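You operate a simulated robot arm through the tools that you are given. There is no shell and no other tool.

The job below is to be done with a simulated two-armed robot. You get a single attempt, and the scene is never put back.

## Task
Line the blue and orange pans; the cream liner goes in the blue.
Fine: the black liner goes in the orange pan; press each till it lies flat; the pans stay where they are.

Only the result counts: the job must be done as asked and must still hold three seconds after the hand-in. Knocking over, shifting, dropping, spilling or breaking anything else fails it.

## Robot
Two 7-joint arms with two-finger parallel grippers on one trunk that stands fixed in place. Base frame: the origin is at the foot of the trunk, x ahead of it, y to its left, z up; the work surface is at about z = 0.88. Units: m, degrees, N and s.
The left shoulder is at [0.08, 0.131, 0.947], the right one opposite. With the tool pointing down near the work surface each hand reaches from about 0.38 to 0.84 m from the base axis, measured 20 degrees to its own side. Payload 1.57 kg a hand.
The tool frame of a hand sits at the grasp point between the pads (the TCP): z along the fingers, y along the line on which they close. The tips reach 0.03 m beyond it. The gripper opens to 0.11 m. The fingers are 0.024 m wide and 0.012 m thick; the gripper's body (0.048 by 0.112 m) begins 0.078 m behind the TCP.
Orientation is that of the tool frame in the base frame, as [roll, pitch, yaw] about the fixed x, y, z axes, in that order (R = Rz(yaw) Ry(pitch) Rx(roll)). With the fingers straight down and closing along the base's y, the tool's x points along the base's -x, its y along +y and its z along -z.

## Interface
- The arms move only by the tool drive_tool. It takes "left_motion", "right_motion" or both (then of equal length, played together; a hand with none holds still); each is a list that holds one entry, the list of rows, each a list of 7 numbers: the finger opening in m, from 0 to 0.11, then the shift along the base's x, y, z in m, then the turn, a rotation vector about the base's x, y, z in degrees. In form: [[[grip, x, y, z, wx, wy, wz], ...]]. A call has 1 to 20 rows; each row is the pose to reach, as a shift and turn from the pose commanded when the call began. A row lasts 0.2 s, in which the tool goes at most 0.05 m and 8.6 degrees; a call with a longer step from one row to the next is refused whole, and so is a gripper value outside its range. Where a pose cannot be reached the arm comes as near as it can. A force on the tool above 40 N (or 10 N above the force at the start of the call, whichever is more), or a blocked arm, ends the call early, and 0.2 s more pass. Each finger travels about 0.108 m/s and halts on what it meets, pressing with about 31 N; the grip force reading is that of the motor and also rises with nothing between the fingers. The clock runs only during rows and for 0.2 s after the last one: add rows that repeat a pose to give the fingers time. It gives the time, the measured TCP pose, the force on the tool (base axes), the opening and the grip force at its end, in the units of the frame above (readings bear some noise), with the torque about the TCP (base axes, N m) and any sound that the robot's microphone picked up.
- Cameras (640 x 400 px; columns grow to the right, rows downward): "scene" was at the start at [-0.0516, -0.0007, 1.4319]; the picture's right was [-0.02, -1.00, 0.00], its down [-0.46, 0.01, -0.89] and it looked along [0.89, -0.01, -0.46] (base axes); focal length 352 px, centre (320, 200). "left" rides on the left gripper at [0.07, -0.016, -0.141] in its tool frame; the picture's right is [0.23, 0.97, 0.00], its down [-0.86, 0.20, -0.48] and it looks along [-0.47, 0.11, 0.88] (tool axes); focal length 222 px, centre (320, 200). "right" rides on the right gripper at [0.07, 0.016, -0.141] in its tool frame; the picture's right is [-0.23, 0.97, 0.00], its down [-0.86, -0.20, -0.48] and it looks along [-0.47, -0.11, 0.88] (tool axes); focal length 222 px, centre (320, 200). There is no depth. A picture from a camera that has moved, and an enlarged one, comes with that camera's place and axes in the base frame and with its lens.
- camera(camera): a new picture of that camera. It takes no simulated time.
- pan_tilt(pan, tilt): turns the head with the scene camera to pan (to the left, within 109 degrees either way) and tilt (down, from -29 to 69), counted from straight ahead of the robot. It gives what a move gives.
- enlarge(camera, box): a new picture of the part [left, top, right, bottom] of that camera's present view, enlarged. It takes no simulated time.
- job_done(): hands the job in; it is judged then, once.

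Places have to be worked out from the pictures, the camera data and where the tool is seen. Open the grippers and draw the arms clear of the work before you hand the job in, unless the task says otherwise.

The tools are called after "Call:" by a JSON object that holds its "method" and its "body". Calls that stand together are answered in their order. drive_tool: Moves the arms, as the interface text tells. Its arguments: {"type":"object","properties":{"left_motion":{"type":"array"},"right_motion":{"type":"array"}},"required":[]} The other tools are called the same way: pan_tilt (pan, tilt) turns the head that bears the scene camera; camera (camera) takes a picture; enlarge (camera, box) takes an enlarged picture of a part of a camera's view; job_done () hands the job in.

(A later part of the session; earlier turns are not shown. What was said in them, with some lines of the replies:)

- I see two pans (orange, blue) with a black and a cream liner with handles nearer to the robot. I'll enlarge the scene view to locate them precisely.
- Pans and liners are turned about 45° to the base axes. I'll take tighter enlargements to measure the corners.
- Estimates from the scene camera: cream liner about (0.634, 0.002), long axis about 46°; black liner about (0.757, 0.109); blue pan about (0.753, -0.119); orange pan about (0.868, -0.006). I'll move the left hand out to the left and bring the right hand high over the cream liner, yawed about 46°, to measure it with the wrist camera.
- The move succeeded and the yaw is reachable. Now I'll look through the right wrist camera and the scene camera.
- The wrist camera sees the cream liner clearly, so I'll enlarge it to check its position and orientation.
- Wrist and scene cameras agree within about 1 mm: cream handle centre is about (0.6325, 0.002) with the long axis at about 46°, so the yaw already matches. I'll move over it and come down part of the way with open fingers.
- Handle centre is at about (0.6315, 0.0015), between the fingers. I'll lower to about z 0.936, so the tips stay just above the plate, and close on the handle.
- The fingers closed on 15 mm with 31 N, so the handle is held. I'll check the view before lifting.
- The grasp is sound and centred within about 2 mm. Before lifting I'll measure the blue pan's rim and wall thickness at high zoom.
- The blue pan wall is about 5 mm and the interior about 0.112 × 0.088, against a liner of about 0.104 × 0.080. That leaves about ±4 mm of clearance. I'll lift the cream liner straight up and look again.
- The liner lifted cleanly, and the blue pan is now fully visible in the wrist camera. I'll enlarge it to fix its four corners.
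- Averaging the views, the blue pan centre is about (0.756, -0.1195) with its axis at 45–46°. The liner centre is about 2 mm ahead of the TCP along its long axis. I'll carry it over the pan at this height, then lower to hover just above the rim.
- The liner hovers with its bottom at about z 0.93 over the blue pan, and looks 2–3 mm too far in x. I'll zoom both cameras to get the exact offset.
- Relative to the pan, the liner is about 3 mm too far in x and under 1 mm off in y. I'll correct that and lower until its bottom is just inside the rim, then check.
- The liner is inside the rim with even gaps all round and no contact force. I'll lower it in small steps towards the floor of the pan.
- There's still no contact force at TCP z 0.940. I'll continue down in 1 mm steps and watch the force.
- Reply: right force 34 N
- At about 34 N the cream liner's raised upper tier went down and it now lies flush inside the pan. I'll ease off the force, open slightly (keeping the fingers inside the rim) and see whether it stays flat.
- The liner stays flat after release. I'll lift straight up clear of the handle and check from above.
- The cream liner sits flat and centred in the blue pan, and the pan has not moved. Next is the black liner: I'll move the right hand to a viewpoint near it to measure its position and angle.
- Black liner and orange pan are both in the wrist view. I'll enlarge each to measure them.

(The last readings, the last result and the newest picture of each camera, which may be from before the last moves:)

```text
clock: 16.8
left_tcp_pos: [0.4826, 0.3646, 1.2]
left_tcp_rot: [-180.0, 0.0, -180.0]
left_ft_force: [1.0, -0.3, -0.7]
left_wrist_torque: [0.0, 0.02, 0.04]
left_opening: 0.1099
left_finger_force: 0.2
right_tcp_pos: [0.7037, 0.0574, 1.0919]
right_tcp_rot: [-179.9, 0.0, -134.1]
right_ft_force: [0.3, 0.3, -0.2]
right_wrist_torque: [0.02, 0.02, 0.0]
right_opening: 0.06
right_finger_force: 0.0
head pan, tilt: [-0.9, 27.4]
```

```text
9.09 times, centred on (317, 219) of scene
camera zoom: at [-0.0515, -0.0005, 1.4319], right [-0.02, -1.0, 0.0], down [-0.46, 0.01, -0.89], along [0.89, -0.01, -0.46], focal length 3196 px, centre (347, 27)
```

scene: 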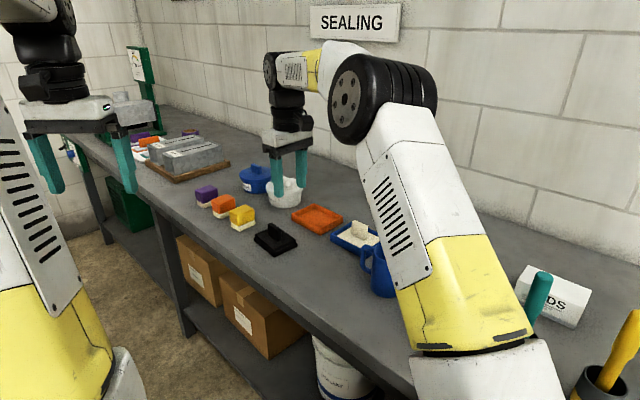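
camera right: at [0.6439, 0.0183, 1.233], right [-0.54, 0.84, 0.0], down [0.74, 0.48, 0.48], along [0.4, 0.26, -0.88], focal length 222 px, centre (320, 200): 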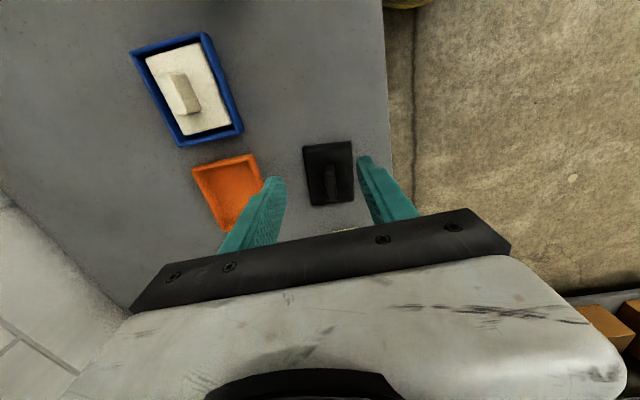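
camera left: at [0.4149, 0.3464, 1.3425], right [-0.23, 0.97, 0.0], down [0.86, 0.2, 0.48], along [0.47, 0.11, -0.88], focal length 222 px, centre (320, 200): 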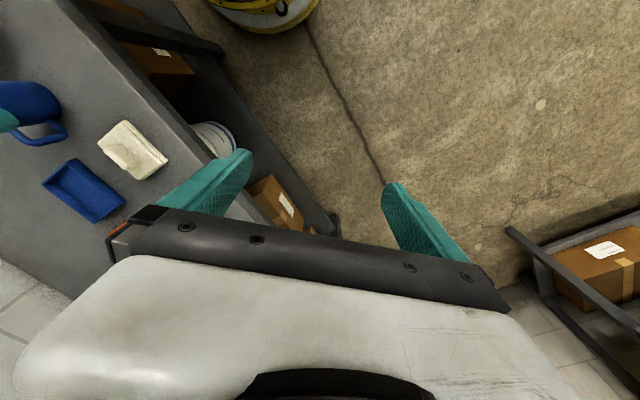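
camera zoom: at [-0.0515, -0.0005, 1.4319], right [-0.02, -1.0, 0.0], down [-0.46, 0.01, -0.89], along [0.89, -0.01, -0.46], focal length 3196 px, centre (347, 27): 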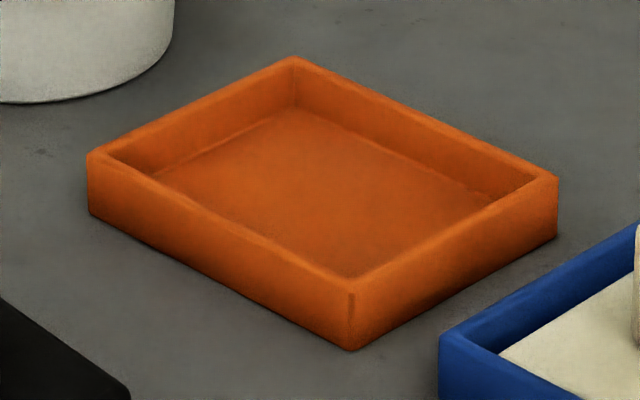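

Black liner centre is about (0.753, 0.109) with its axis at about 40°. Orange pan centre is about (0.868, -0.006) with its axis at about 45.5°, which is near the reach limit for a vertical tool. I'll test the reach with the empty hand tilted 28° outward in the handle's plane, high above the orange pan.

Call:
{"method": "drive_tool", "body": {"right_motion": [[[0.06, 0.02, -0.008, -0.005, 3.6, -3.475, 0], [0.06, 0.05, -0.02, -0.01, 7.2, -6.95, 0], [0.06, 0.08, -0.03, -0.02, 10.8, -10.4, 0], [0.06, 0.11, -0.042, -0.03, 14.4, -13.9, 0], [0.06, 0.14, -0.053, -0.04, 17.3, -16.7, 0], [0.06, 0.164, -0.063, -0.05, 20.1, -19.5, 0], [0.06, 0.164, -0.063, -0.05, 20.1, -19.5, 0], [0.06, 0.164, -0.063, -0.05, 20.1, -19.5, 0]]]}}

Call:
{"method": "camera", "body": {"camera": "scene"}}

Call:
{"method": "camera", "body": {"camera": "right"}}

```text
clock: 18.6
left_tcp_pos: [0.4844, 0.3643, 1.1999]
left_tcp_rot: [179.9, -0.1, -179.9]
left_ft_force: [-0.1, 0.0, 0.0]
left_wrist_torque: [-0.02, -0.01, 0.0]
left_opening: 0.11
left_finger_force: 0.0
right_tcp_pos: [0.8636, -0.0064, 1.0437]
right_tcp_rot: [-179.9, 27.9, -134.0]
right_ft_force: [-0.2, 0.2, 0.6]
right_wrist_torque: [0.02, -0.01, 0.03]
right_opening: 0.0599
right_finger_force: 0.1
head pan, tilt: [-0.9, 27.4]
```

```text
taken
```

scene: 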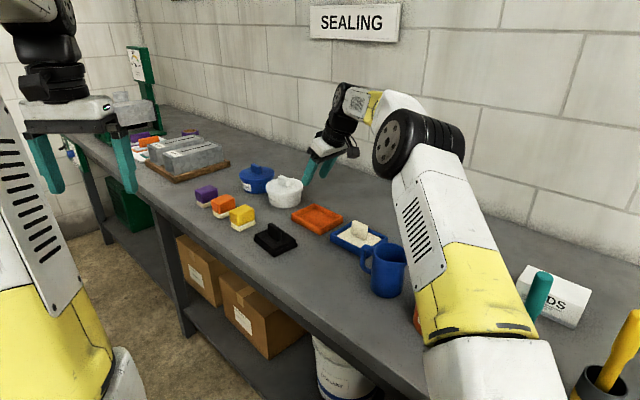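

```text
taken
camera right: at [0.763, -0.0872, 1.1343], right [-0.56, 0.82, 0.11], down [0.51, 0.24, 0.82], along [0.65, 0.52, -0.56], focal length 222 px, centre (320, 200)
```

right: 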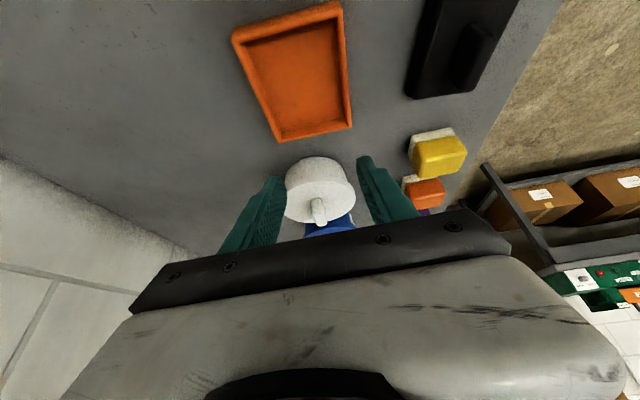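

The tilted pose is reached above the orange pan. I'll lower towards working height, with the tips still above the rim, to confirm the reach there.

Call:
{"method": "drive_tool", "body": {"right_motion": [[[0.06, 0.002, 0.002, -0.03, 0, 0, 0], [0.06, 0.004, 0.003, -0.06, 0, 0, 0], [0.06, 0.004, 0.003, -0.085, 0, 0, 0], [0.06, 0.004, 0.003, -0.085, 0, 0, 0]]]}}

Call:
{"method": "enlarge", "body": {"camera": "scene", "box": [270, 180, 370, 245]}}

Call:
{"method": "camera", "body": {"camera": "right"}}

```text
clock: 19.6
left_tcp_pos: [0.4854, 0.3635, 1.2007]
left_tcp_rot: [180.0, 0.0, -180.0]
left_ft_force: [0.8, -0.6, 0.9]
left_wrist_torque: [0.01, -0.03, -0.01]
left_opening: 0.11
left_finger_force: 0.0
right_tcp_pos: [0.8673, -0.0053, 0.9579]
right_tcp_rot: [180.0, 28.0, -134.1]
right_ft_force: [0.3, 0.6, -0.2]
right_wrist_torque: [0.0, -0.01, 0.01]
right_opening: 0.0601
right_finger_force: 0.0
head pan, tilt: [-0.9, 27.4]
```

```text
6.15 times, centred on (320, 212) of scene
camera zoom: at [-0.0515, -0.0006, 1.4319], right [-0.02, -1.0, 0.0], down [-0.46, 0.01, -0.89], along [0.89, -0.01, -0.46], focal length 2163 px, centre (320, 123)
```

zoom: 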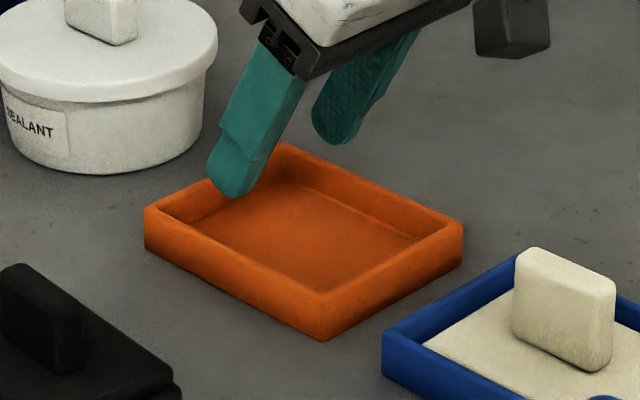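

```text
taken
camera right: at [0.7664, -0.0859, 1.0495], right [-0.56, 0.82, 0.11], down [0.51, 0.24, 0.82], along [0.65, 0.52, -0.56], focal length 222 px, centre (320, 200)
```

right: 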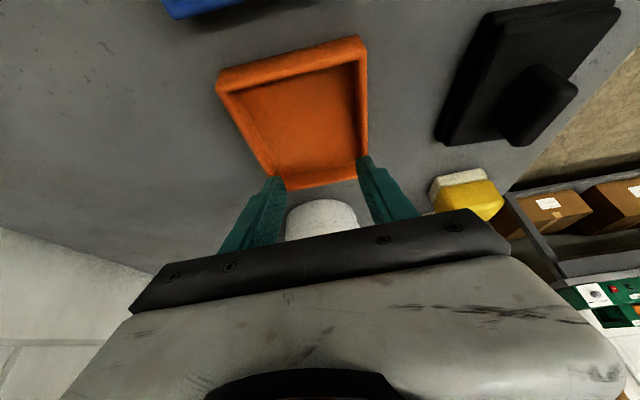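

Full reach is confirmed at 28° tilt. I'll lift, swing back over the black liner with the tilt kept and the yaw turned to match its 40° axis, and check alignment.

Call:
{"method": "drive_tool", "body": {"right_motion": [[[0.06, 0, 0, 0.04, 0, 0, 0], [0.06, 0, 0, 0.08, 0, 0, 0], [0.06, -0.025, 0.022, 0.08, 0, 0, -1.5], [0.06, -0.055, 0.05, 0.08, 0, 0, -3], [0.06, -0.085, 0.077, 0.08, 0, 0, -4.5], [0.06, -0.11, 0.1, 0.07, 0, 0, -6], [0.06, -0.121, 0.109, 0.06, 0, 0, -6], [0.06, -0.121, 0.109, 0.06, 0, 0, -6]]]}}

Call:
{"method": "camera", "body": {"camera": "right"}}

Call:
{"method": "enlarge", "body": {"camera": "scene", "box": [230, 180, 340, 260]}}

```text
clock: 21.4
left_tcp_pos: [0.4849, 0.3636, 1.2012]
left_tcp_rot: [180.0, 0.0, -180.0]
left_ft_force: [0.1, 1.0, 0.1]
left_wrist_torque: [-0.01, -0.02, -0.04]
left_opening: 0.1102
left_finger_force: 0.1
right_tcp_pos: [0.7464, 0.1051, 1.018]
right_tcp_rot: [-179.9, 28.0, -140.0]
right_ft_force: [0.3, 0.4, 0.4]
right_wrist_torque: [0.02, -0.01, 0.02]
right_opening: 0.0599
right_finger_force: 0.1
head pan, tilt: [-0.9, 27.4]
```

```text
taken
camera right: at [0.6393, 0.0361, 1.1099], right [-0.47, 0.88, 0.11], down [0.53, 0.19, 0.82], along [0.7, 0.45, -0.56], focal length 222 px, centre (320, 200)
```

right: 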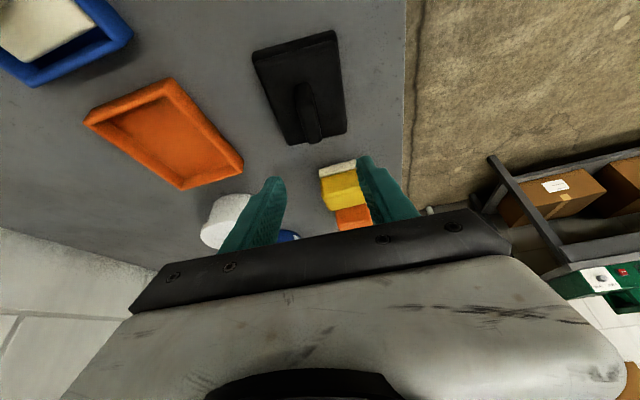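

```text
5.00 times, centred on (285, 220) of scene
camera zoom: at [-0.0515, -0.0006, 1.4319], right [-0.02, -1.0, 0.0], down [-0.46, 0.01, -0.89], along [0.89, -0.01, -0.46], focal length 1758 px, centre (495, 100)
```

zoom: 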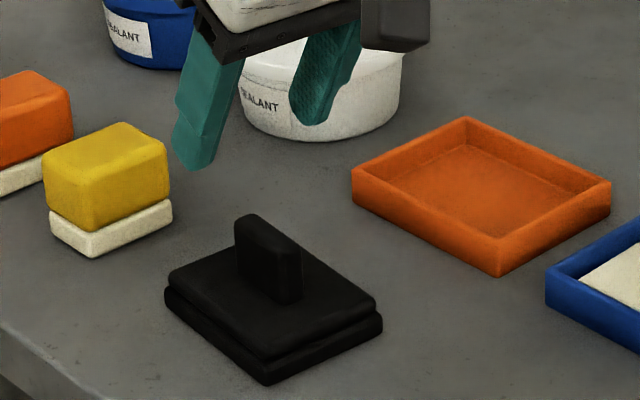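

The hand is at about (0.747, 0.1055) with yaw −140°. I'll zoom in to verify that the handle is parallel to the fingers and centred between them.

Call:
{"method": "enlarge", "body": {"camera": "right", "box": [240, 20, 370, 150]}}

```text
3.08 times, centred on (305, 85) of right
camera zoom: at [0.6393, 0.0361, 1.1099], right [-0.47, 0.88, 0.11], down [0.53, 0.19, 0.82], along [0.7, 0.45, -0.56], focal length 684 px, centre (366, 554)
```

zoom: 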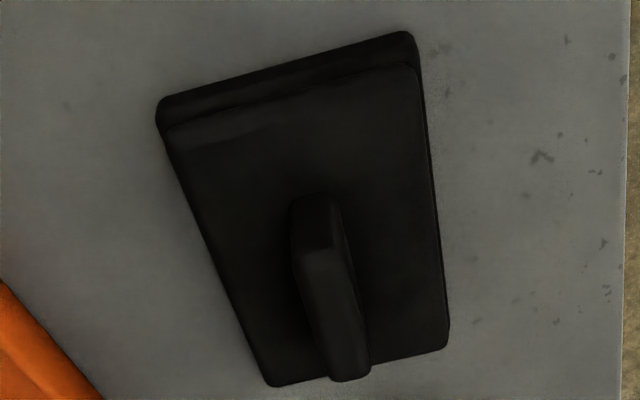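

The handle centre is at (0.752, 0.108), parallel and centred. I'll lower to z of about 0.9375 and close on it.

Call:
{"method": "drive_tool", "body": {"right_motion": [[[0.06, 0, -0.001, -0.03, 0, 0, 0], [0.06, 0, -0.002, -0.055, 0, 0, 0], [0.06, 0, -0.002, -0.072, 0, 0, 0], [0.06, 0, -0.002, -0.0805, 0, 0, 0], [0.06, 0, -0.002, -0.0805, 0, 0, 0], [0.03, 0, -0.002, -0.0805, 0, 0, 0], [0.0, 0, -0.002, -0.0805, 0, 0, 0], [0.0, 0, -0.002, -0.0805, 0, 0, 0], [0.0, 0, -0.002, -0.0805, 0, 0, 0], [0.0, 0, -0.002, -0.0805, 0, 0, 0]]]}}

Call:
{"method": "enlarge", "body": {"camera": "scene", "box": [240, 190, 330, 260]}}

Call:
{"method": "enlarge", "body": {"camera": "right", "box": [220, 70, 420, 230]}}

```text
clock: 23.6
left_tcp_pos: [0.4841, 0.3638, 1.2007]
left_tcp_rot: [180.0, 0.0, -180.0]
left_ft_force: [0.0, 1.0, -0.3]
left_wrist_torque: [0.0, 0.0, -0.02]
left_opening: 0.11
left_finger_force: 0.0
right_tcp_pos: [0.7481, 0.0991, 0.9347]
right_tcp_rot: [-179.9, 28.0, -140.0]
right_ft_force: [-0.2, 1.5, 0.9]
right_wrist_torque: [0.03, 0.02, 0.0]
right_opening: 0.0154
right_finger_force: 31.0
head pan, tilt: [-0.9, 27.4]
```

```text
5.71 times, centred on (285, 225) of scene
camera zoom: at [-0.0515, -0.0005, 1.4319], right [-0.02, -1.0, 0.0], down [-0.46, 0.01, -0.89], along [0.89, -0.01, -0.46], focal length 2009 px, centre (520, 57)
```

zoom: 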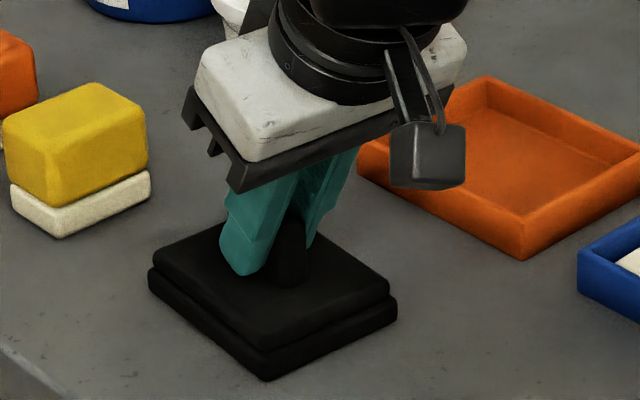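

```text
2.50 times, centred on (320, 150) of right
camera zoom: at [0.6399, 0.03, 1.0274], right [-0.47, 0.88, 0.11], down [0.53, 0.19, 0.82], along [0.7, 0.45, -0.56], focal length 555 px, centre (320, 325)
```

zoom: 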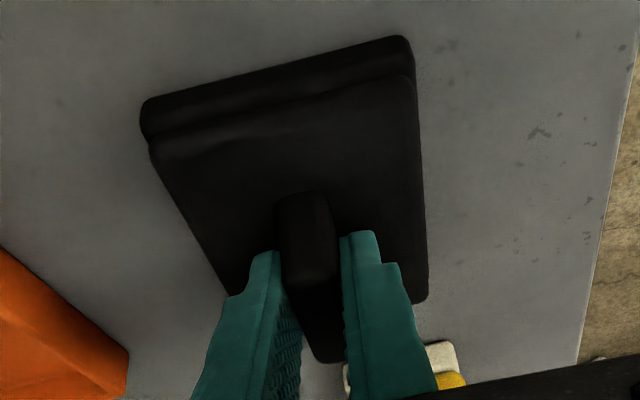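

The handle is gripped (15.4 mm, 31 N). The liner centre is about 10 mm ahead of the TCP along its axis. I'll lift it, then carry it over the orange pan while turning 5.6° to match the pan's angle.

Call:
{"method": "drive_tool", "body": {"right_motion": [[[0.0, 0, 0, 0.015, 0, 0, 0], [0.0, 0, 0, 0.04, 0, 0, 0], [0.0, 0, 0, 0.07, 0, 0, 0], [0.0, 0, 0, 0.09, 0, 0, 0], [0.0, 0.02, -0.02, 0.09, 0, 0, 1.4], [0.0, 0.045, -0.045, 0.09, 0, 0, 2.8], [0.0, 0.07, -0.07, 0.09, 0, 0, 4.2], [0.0, 0.092, -0.092, 0.09, 0, 0, 5.6], [0.0, 0.107, -0.107, 0.09, 0, 0, 5.6], [0.0, 0.1126, -0.113, 0.09, 0, 0, 5.6], [0.0, 0.1126, -0.113, 0.07, 0, 0, 5.6], [0.0, 0.1126, -0.113, 0.052, 0, 0, 5.6], [0.0, 0.1126, -0.113, 0.052, 0, 0, 5.6]]]}}

Call:
{"method": "enlarge", "body": {"camera": "scene", "box": [275, 180, 365, 245]}}

Call:
{"method": "enlarge", "body": {"camera": "right", "box": [220, 70, 420, 230]}}

Call:
{"method": "camera", "body": {"camera": "scene"}}

```text
clock: 26.4
left_tcp_pos: [0.485, 0.3637, 1.2001]
left_tcp_rot: [180.0, -0.1, -180.0]
left_ft_force: [0.5, 0.3, 0.7]
left_wrist_torque: [-0.02, 0.02, 0.03]
left_opening: 0.1103
left_finger_force: 0.1
right_tcp_pos: [0.8609, -0.0163, 0.989]
right_tcp_rot: [-180.0, 28.0, -134.4]
right_ft_force: [-0.7, -0.7, -0.6]
right_wrist_torque: [0.0, -0.03, 0.01]
right_opening: 0.0152
right_finger_force: 31.2
head pan, tilt: [-0.9, 27.4]
```

```text
6.15 times, centred on (320, 212) of scene
camera zoom: at [-0.0514, -0.0006, 1.4319], right [-0.02, -1.0, 0.0], down [-0.46, 0.01, -0.89], along [0.89, -0.01, -0.46], focal length 2163 px, centre (320, 123)
```

zoom: 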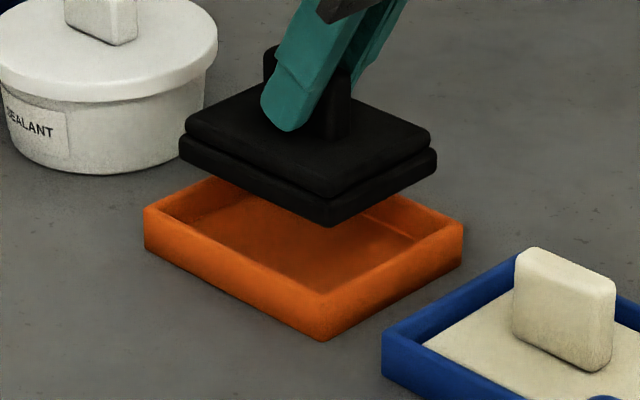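

```text
2.50 times, centred on (320, 150) of right
camera zoom: at [0.7595, -0.0956, 1.0797], right [-0.56, 0.83, 0.11], down [0.51, 0.24, 0.82], along [0.65, 0.51, -0.56], focal length 555 px, centre (320, 325)
```

zoom: 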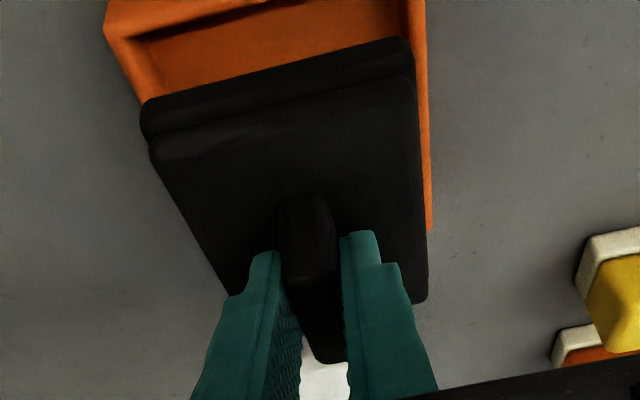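

```text
taken
```

scene: 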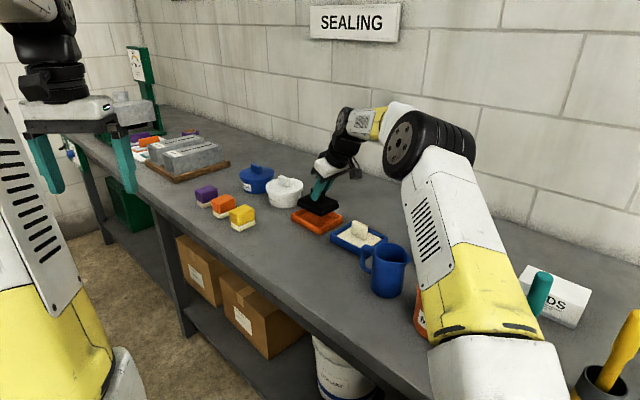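

The liner is level over the orange pan, about 1.5 mm short in x and about 2 mm low in y. I'll correct it and lower until it's just inside the rim.

Call:
{"method": "drive_tool", "body": {"right_motion": [[[0.0, 0.0015, 0.002, -0.002, 0, 0, 0], [0.0, 0.0015, 0.002, -0.012, 0, 0, 0], [0.0, 0.0015, 0.002, -0.022, 0, 0, 0], [0.0, 0.0015, 0.002, -0.03, 0, 0, 0], [0.0, 0.0015, 0.002, -0.035, 0, 0, 0], [0.0, 0.0015, 0.002, -0.035, 0, 0, 0]]]}}

Call:
{"method": "enlarge", "body": {"camera": "scene", "box": [285, 192, 350, 242]}}

Call:
{"method": "enlarge", "body": {"camera": "right", "box": [220, 70, 420, 230]}}

```text
clock: 27.8
left_tcp_pos: [0.4841, 0.3634, 1.1998]
left_tcp_rot: [-180.0, 0.0, -180.0]
left_ft_force: [0.0, 1.4, -0.5]
left_wrist_torque: [0.01, -0.03, 0.02]
left_opening: 0.1098
left_finger_force: 0.0
right_tcp_pos: [0.8617, -0.0091, 0.9548]
right_tcp_rot: [180.0, 28.0, -134.4]
right_ft_force: [0.8, -0.1, -1.1]
right_wrist_torque: [-0.05, 0.0, 0.0]
right_opening: 0.0152
right_finger_force: 31.3
head pan, tilt: [-0.9, 27.4]
```

```text
8.00 times, centred on (318, 217) of scene
camera zoom: at [-0.0514, -0.0006, 1.4319], right [-0.02, -1.0, 0.0], down [-0.46, 0.01, -0.89], along [0.89, -0.01, -0.46], focal length 2812 px, centre (340, 64)
```

zoom: 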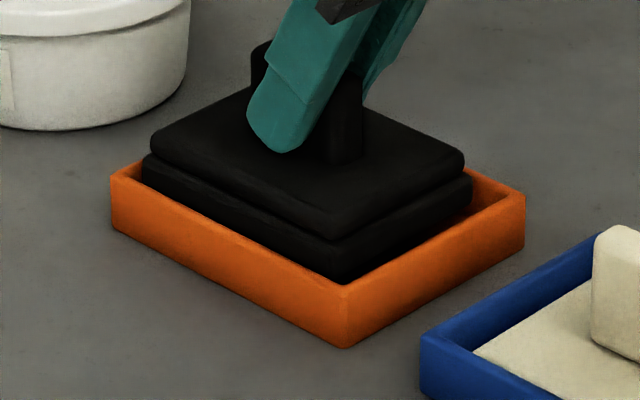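

```text
2.50 times, centred on (320, 150) of right
camera zoom: at [0.7611, -0.0893, 1.0466], right [-0.56, 0.83, 0.11], down [0.51, 0.24, 0.82], along [0.65, 0.51, -0.56], focal length 555 px, centre (320, 325)
```

zoom: 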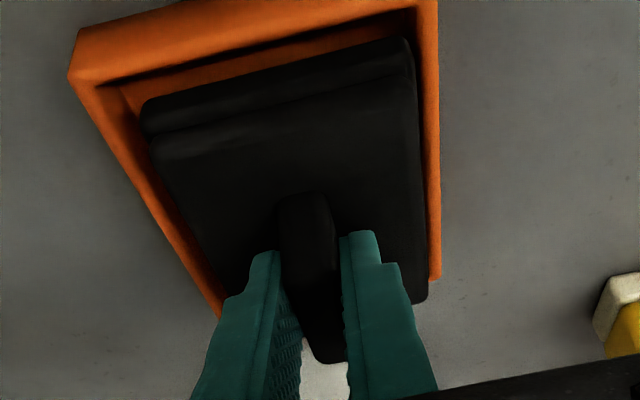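

The liner is at rim level, but the reading and picture show it about 4 mm too far in +y; the left gap is about 12 mm against 20 mm on the right. I'll shift it back, holding height, and re-measure.

Call:
{"method": "drive_tool", "body": {"right_motion": [[[0.0, -0.0005, -0.002, 0.002, 0, 0, 0], [0.0, -0.001, -0.004, 0.002, 0, 0, 0], [0.0, -0.001, -0.004, 0.002, 0, 0, 0], [0.0, -0.001, -0.004, 0.002, 0, 0, 0], [0.0, -0.001, -0.004, 0.002, 0, 0, 0]]]}}

Call:
{"method": "enlarge", "body": {"camera": "scene", "box": [285, 192, 350, 242]}}

Call:
{"method": "enlarge", "body": {"camera": "right", "box": [220, 70, 420, 230]}}

```text
clock: 29.0
left_tcp_pos: [0.4846, 0.3639, 1.2006]
left_tcp_rot: [180.0, 0.0, -179.9]
left_ft_force: [0.3, 0.6, -0.1]
left_wrist_torque: [-0.01, 0.01, 0.01]
left_opening: 0.11
left_finger_force: 0.1
right_tcp_pos: [0.8609, -0.0151, 0.9564]
right_tcp_rot: [-179.9, 28.0, -134.4]
right_ft_force: [0.2, 0.8, -1.4]
right_wrist_torque: [0.01, 0.0, -0.01]
right_opening: 0.0155
right_finger_force: 30.6
head pan, tilt: [-0.9, 27.4]
```

```text
8.00 times, centred on (318, 217) of scene
camera zoom: at [-0.0515, -0.0006, 1.4319], right [-0.02, -1.0, 0.0], down [-0.46, 0.01, -0.89], along [0.89, -0.01, -0.46], focal length 2812 px, centre (340, 64)
```

zoom: 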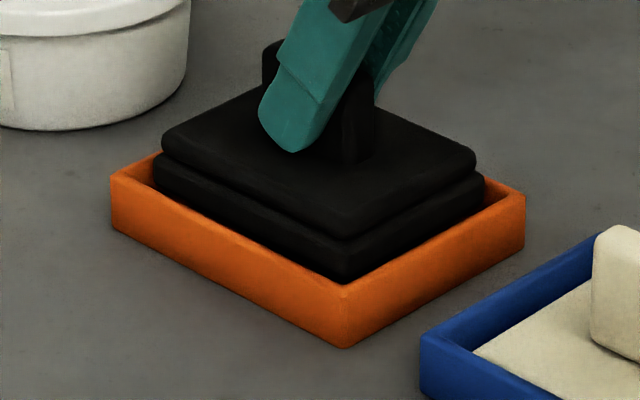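

```text
2.50 times, centred on (320, 150) of right
camera zoom: at [0.76, -0.0936, 1.0475], right [-0.56, 0.83, 0.11], down [0.51, 0.24, 0.82], along [0.65, 0.51, -0.56], focal length 555 px, centre (320, 325)
```

zoom: 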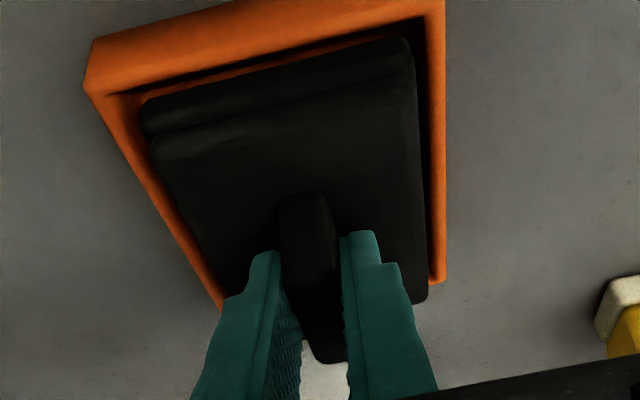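

The liner is now centred: left and right gaps are 43 and 41 px, and the wrist view agrees within about 1 mm. I'll lower it slowly and check for drift.

Call:
{"method": "drive_tool", "body": {"right_motion": [[[0.0, 0, 0, -0.002, 0, 0, 0], [0.0, 0, 0, -0.004, 0, 0, 0], [0.0, 0, 0, -0.006, 0, 0, 0], [0.0, 0, 0, -0.008, 0, 0, 0], [0.0, 0, 0, -0.008, 0, 0, 0], [0.0, 0, 0, -0.008, 0, 0, 0]]]}}

Call:
{"method": "enlarge", "body": {"camera": "scene", "box": [285, 192, 350, 242]}}

Call:
{"method": "enlarge", "body": {"camera": "right", "box": [220, 70, 420, 230]}}

```text
clock: 30.4
left_tcp_pos: [0.4841, 0.3649, 1.2005]
left_tcp_rot: [-179.9, 0.0, -180.0]
left_ft_force: [-0.1, 0.0, -0.3]
left_wrist_torque: [-0.01, 0.01, -0.02]
left_opening: 0.1101
left_finger_force: 0.1
right_tcp_pos: [0.8608, -0.0145, 0.9488]
right_tcp_rot: [-180.0, 28.0, -134.4]
right_ft_force: [-0.4, -0.3, -0.1]
right_wrist_torque: [-0.02, -0.03, 0.03]
right_opening: 0.0155
right_finger_force: 31.0
head pan, tilt: [-0.9, 27.4]
```

```text
8.00 times, centred on (318, 217) of scene
camera zoom: at [-0.0514, -0.0006, 1.4319], right [-0.02, -1.0, 0.0], down [-0.46, 0.01, -0.89], along [0.89, -0.01, -0.46], focal length 2812 px, centre (340, 64)
```

zoom: 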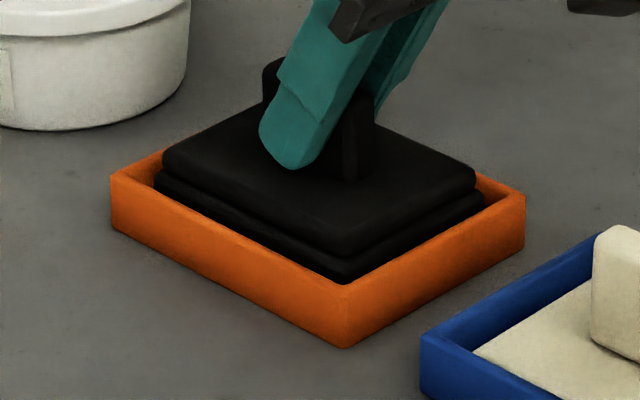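

```text
2.50 times, centred on (320, 150) of right
camera zoom: at [0.7601, -0.0936, 1.04], right [-0.55, 0.83, 0.11], down [0.51, 0.24, 0.82], along [0.65, 0.51, -0.56], focal length 555 px, centre (320, 325)
```

zoom: 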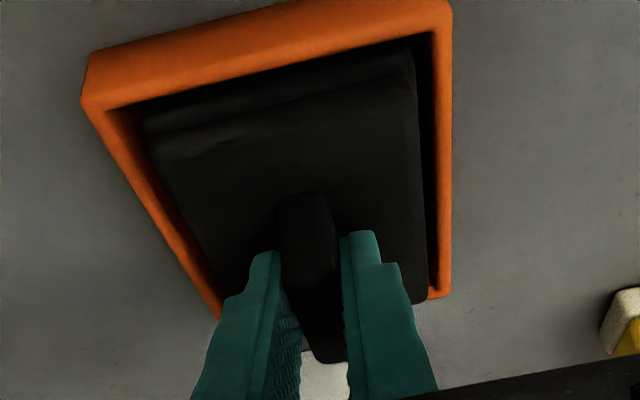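

The liner is inside the pan, centred and without contact. I'll continue down in small steps to the floor and press gently.

Call:
{"method": "drive_tool", "body": {"right_motion": [[[0.0, 0, 0, -0.002, 0, 0, 0], [0.0, 0, 0, -0.004, 0, 0, 0], [0.0, 0, 0, -0.006, 0, 0, 0], [0.0, 0, 0, -0.008, 0, 0, 0], [0.0, 0, 0, -0.009, 0, 0, 0], [0.0, 0, 0, -0.01, 0, 0, 0], [0.0, 0, 0, -0.01, 0, 0, 0]]]}}

Call:
{"method": "enlarge", "body": {"camera": "scene", "box": [285, 192, 350, 242]}}

Call:
{"method": "enlarge", "body": {"camera": "right", "box": [220, 70, 420, 230]}}

```text
clock: 32.0
left_tcp_pos: [0.483, 0.3641, 1.2013]
left_tcp_rot: [180.0, 0.1, 180.0]
left_ft_force: [-0.3, 0.2, 0.1]
left_wrist_torque: [0.03, 0.02, 0.02]
left_opening: 0.1099
left_finger_force: 0.0
right_tcp_pos: [0.8612, -0.013, 0.941]
right_tcp_rot: [-179.6, 28.4, -134.4]
right_ft_force: [-0.3, -0.4, 31.7]
right_wrist_torque: [-0.33, 0.53, 0.05]
right_opening: 0.0152
right_finger_force: 30.8
head pan, tilt: [-0.9, 27.4]
```

```text
8.00 times, centred on (318, 217) of scene
camera zoom: at [-0.0528, -0.0005, 1.4319], right [-0.02, -1.0, 0.0], down [-0.46, 0.01, -0.89], along [0.89, -0.01, -0.46], focal length 2812 px, centre (340, 64)
```

zoom: 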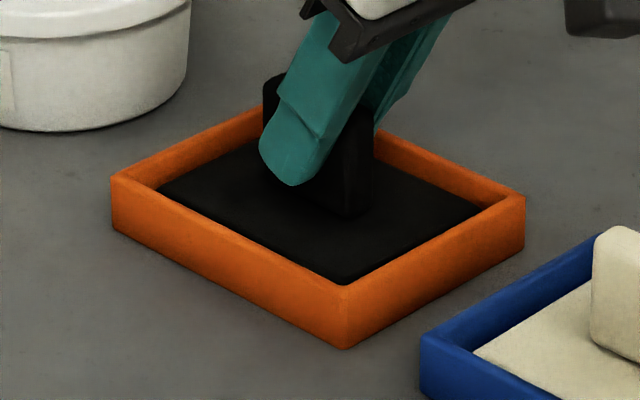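

```text
2.50 times, centred on (320, 150) of right
camera zoom: at [0.7602, -0.0936, 1.0322], right [-0.55, 0.83, 0.1], down [0.51, 0.24, 0.83], along [0.66, 0.51, -0.55], focal length 555 px, centre (320, 325)
```

zoom: 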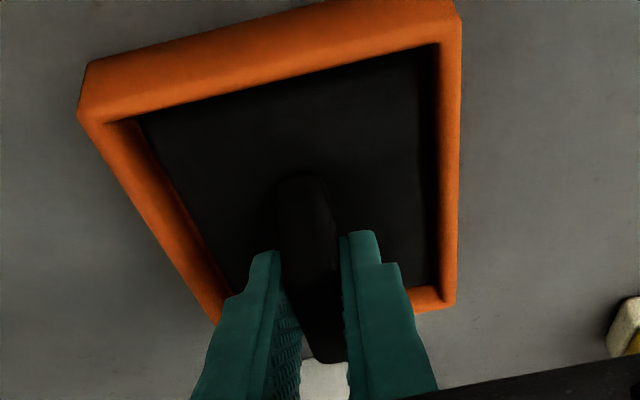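

The black liner went flat at about 32 N, matching the cream one. I'll ease off, open a little within the pan, and check that it holds before withdrawing.

Call:
{"method": "drive_tool", "body": {"right_motion": [[[0.0, 0, 0, 0.0015, 0, 0, 0], [0.0, 0, 0, 0.003, 0, 0, 0], [0.0, 0, 0, 0.003, 0, 0, 0], [0.02, 0, 0, 0.003, 0, 0, 0], [0.035, 0, 0, 0.003, 0, 0, 0], [0.035, 0, 0, 0.003, 0, 0, 0], [0.035, 0, 0, 0.003, 0, 0, 0]]]}}

Call:
{"method": "enlarge", "body": {"camera": "scene", "box": [285, 192, 350, 242]}}

Call:
{"method": "enlarge", "body": {"camera": "right", "box": [220, 70, 420, 230]}}

```text
clock: 33.6
left_tcp_pos: [0.4843, 0.3649, 1.2008]
left_tcp_rot: [-179.9, 0.0, -180.0]
left_ft_force: [0.2, 0.6, -0.3]
left_wrist_torque: [0.0, 0.01, 0.02]
left_opening: 0.1101
left_finger_force: 0.2
right_tcp_pos: [0.8606, -0.0134, 0.9397]
right_tcp_rot: [180.0, 28.0, -134.3]
right_ft_force: [0.3, 0.2, 1.0]
right_wrist_torque: [-0.01, 0.01, 0.03]
right_opening: 0.0351
right_finger_force: 0.1
head pan, tilt: [-0.9, 27.4]
```

```text
8.00 times, centred on (318, 217) of scene
camera zoom: at [-0.0515, -0.0006, 1.4319], right [-0.02, -1.0, 0.0], down [-0.46, 0.01, -0.89], along [0.89, -0.01, -0.46], focal length 2812 px, centre (340, 64)
```

zoom: 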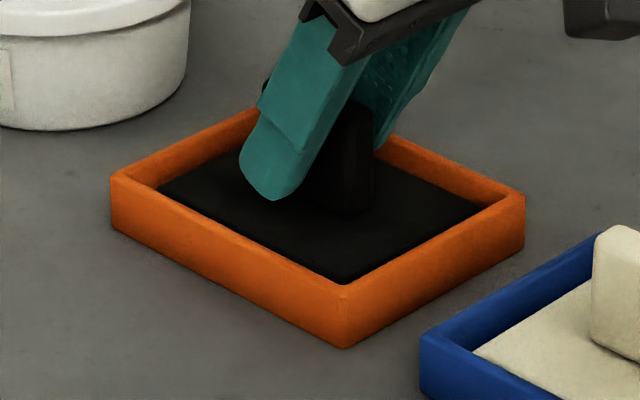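

```text
2.50 times, centred on (320, 150) of right
camera zoom: at [0.7599, -0.0933, 1.0315], right [-0.56, 0.83, 0.11], down [0.51, 0.24, 0.82], along [0.65, 0.51, -0.56], focal length 555 px, centre (320, 325)
```

zoom: 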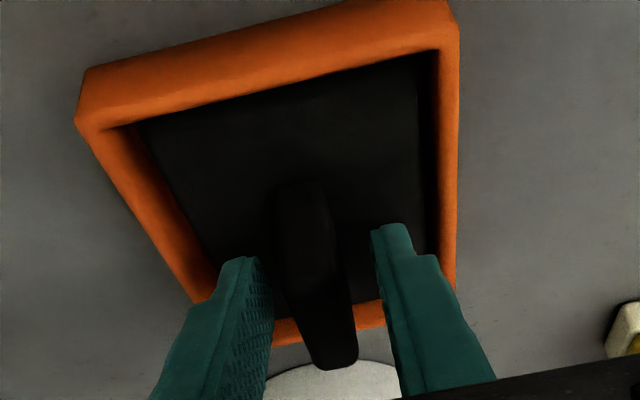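

It stays flat after release. I'll lift straight up clear of the handle.

Call:
{"method": "drive_tool", "body": {"right_motion": [[[0.035, 0, 0, 0.01, 0, 0, 0], [0.035, 0, 0, 0.035, 0, 0, 0], [0.035, 0, 0, 0.07, 0, 0, 0], [0.035, 0, 0, 0.11, 0, 0, 0], [0.035, 0, 0, 0.15, 0, 0, 0], [0.035, 0, 0, 0.15, 0, 0, 0]]]}}

Call:
{"method": "enlarge", "body": {"camera": "scene", "box": [280, 185, 400, 265]}}

Call:
{"method": "camera", "body": {"camera": "right"}}

```text
clock: 35.0
left_tcp_pos: [0.4853, 0.3644, 1.2018]
left_tcp_rot: [-179.9, 0.0, -180.0]
left_ft_force: [-0.3, 0.9, 0.5]
left_wrist_torque: [0.01, 0.0, -0.01]
left_opening: 0.1102
left_finger_force: 0.0
right_tcp_pos: [0.8582, -0.0129, 1.0928]
right_tcp_rot: [180.0, 28.0, -134.4]
right_ft_force: [0.6, 0.4, 0.1]
right_wrist_torque: [-0.01, 0.04, -0.01]
right_opening: 0.0349
right_finger_force: 0.1
head pan, tilt: [-0.9, 27.4]
```

```text
5.00 times, centred on (340, 225) of scene
camera zoom: at [-0.0515, -0.0006, 1.4319], right [-0.02, -1.0, 0.0], down [-0.46, 0.01, -0.89], along [0.89, -0.01, -0.46], focal length 1758 px, centre (220, 75)
```

zoom: 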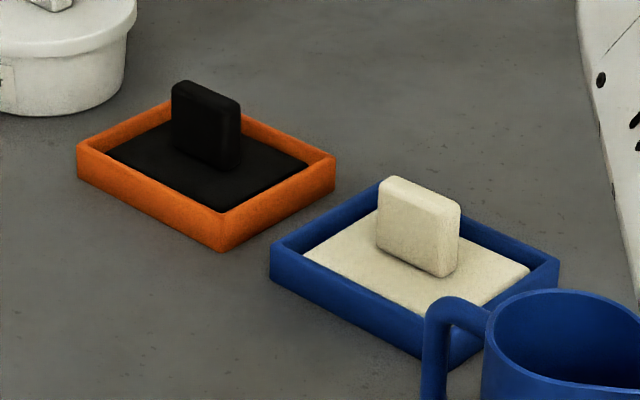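

```text
taken
camera right: at [0.7574, -0.0919, 1.1846], right [-0.55, 0.83, 0.11], down [0.51, 0.24, 0.82], along [0.65, 0.51, -0.56], focal length 222 px, centre (320, 200)
```

right: 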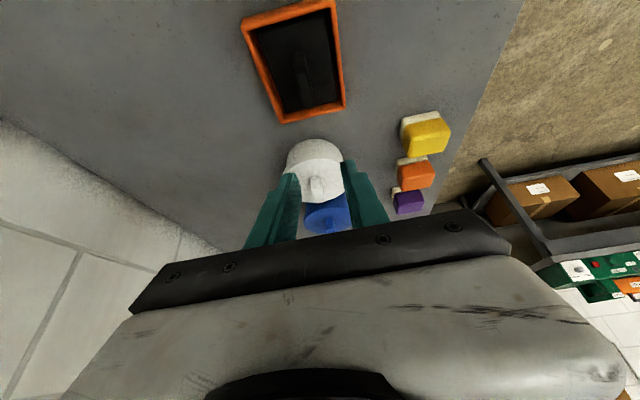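

Both liners lie flat, and the rim corner positions match the earlier ones, so neither pan has moved. I'll un-tilt and draw the right arm back to near its start pose, high over the bench, with the gripper open.

Call:
{"method": "drive_tool", "body": {"right_motion": [[[0.06, -0.025, -0.018, 0.01, -2.0, 2.0, 0], [0.08, -0.055, -0.04, 0.02, -4.4, 4.3, 0], [0.11, -0.09, -0.065, 0.03, -7.2, 7.0, 0], [0.11, -0.125, -0.09, 0.04, -10.0, 9.8, 0], [0.11, -0.16, -0.115, 0.05, -12.8, 12.5, 0], [0.11, -0.195, -0.14, 0.06, -15.6, 15.3, 0], [0.11, -0.23, -0.165, 0.06, -18.0, 17.6, 0], [0.11, -0.262, -0.195, 0.06, -20.0, 19.6, 0], [0.11, -0.29, -0.225, 0.06, -20.0, 19.6, 0], [0.11, -0.315, -0.255, 0.06, -20.0, 19.6, 0], [0.11, -0.33, -0.27, 0.06, -20.0, 19.6, 0], [0.11, -0.33, -0.27, 0.06, -20.0, 19.6, 0]]]}}

Call:
{"method": "camera", "body": {"camera": "scene"}}

Call:
{"method": "enlarge", "body": {"camera": "scene", "box": [280, 185, 400, 265]}}

```text
clock: 37.6
left_tcp_pos: [0.4842, 0.3633, 1.2002]
left_tcp_rot: [179.9, 0.0, -180.0]
left_ft_force: [-0.2, -0.3, -0.2]
left_wrist_torque: [0.04, 0.01, -0.03]
left_opening: 0.11
left_finger_force: 0.1
right_tcp_pos: [0.5309, -0.2859, 1.1501]
right_tcp_rot: [-179.9, 0.0, -134.4]
right_ft_force: [-0.7, -0.5, 0.5]
right_wrist_torque: [-0.02, 0.0, 0.0]
right_opening: 0.1103
right_finger_force: 0.1
head pan, tilt: [-0.9, 27.4]
```

```text
taken
```

scene: 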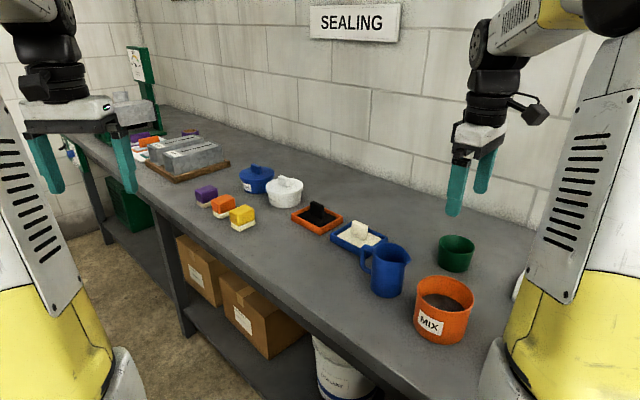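

```text
5.00 times, centred on (340, 225) of scene
camera zoom: at [-0.0516, -0.0006, 1.4319], right [-0.02, -1.0, 0.0], down [-0.46, 0.01, -0.89], along [0.89, -0.01, -0.46], focal length 1758 px, centre (220, 75)
```

zoom: 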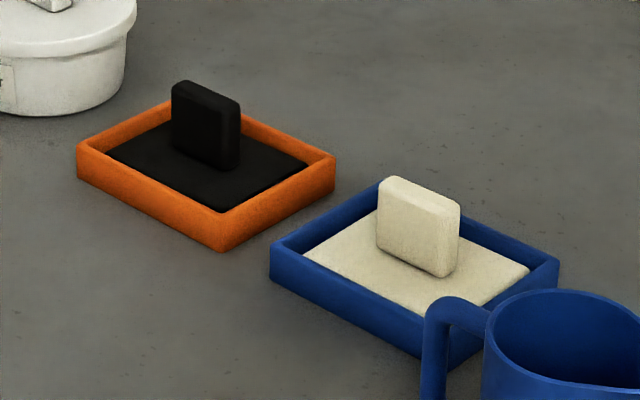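

The pictures show cream flat in blue and black flat in orange, with both pans and everything else in place. The arms are clear and the grippers open, so I'm handing the job in.

Call:
{"method": "job_done", "body": {}}

```text
The job is handed in.
```

Both pans are lined: the cream liner is in the blue pan and the black liner is in the orange pan. I've handed the job in, but no verdict came back.

- **Pressed flat:** each liner's raised upper tier went down under about 32–34 N. In the last pictures, taken after release, both still lay flat.
- **Pans:** in the later pictures, the rim corners I checked on both pans matched where they were at the start.
- **Everything else:** nothing else looks moved or knocked over in the final picture.
- **Arms:** both are drawn clear of the work with the grippers open.
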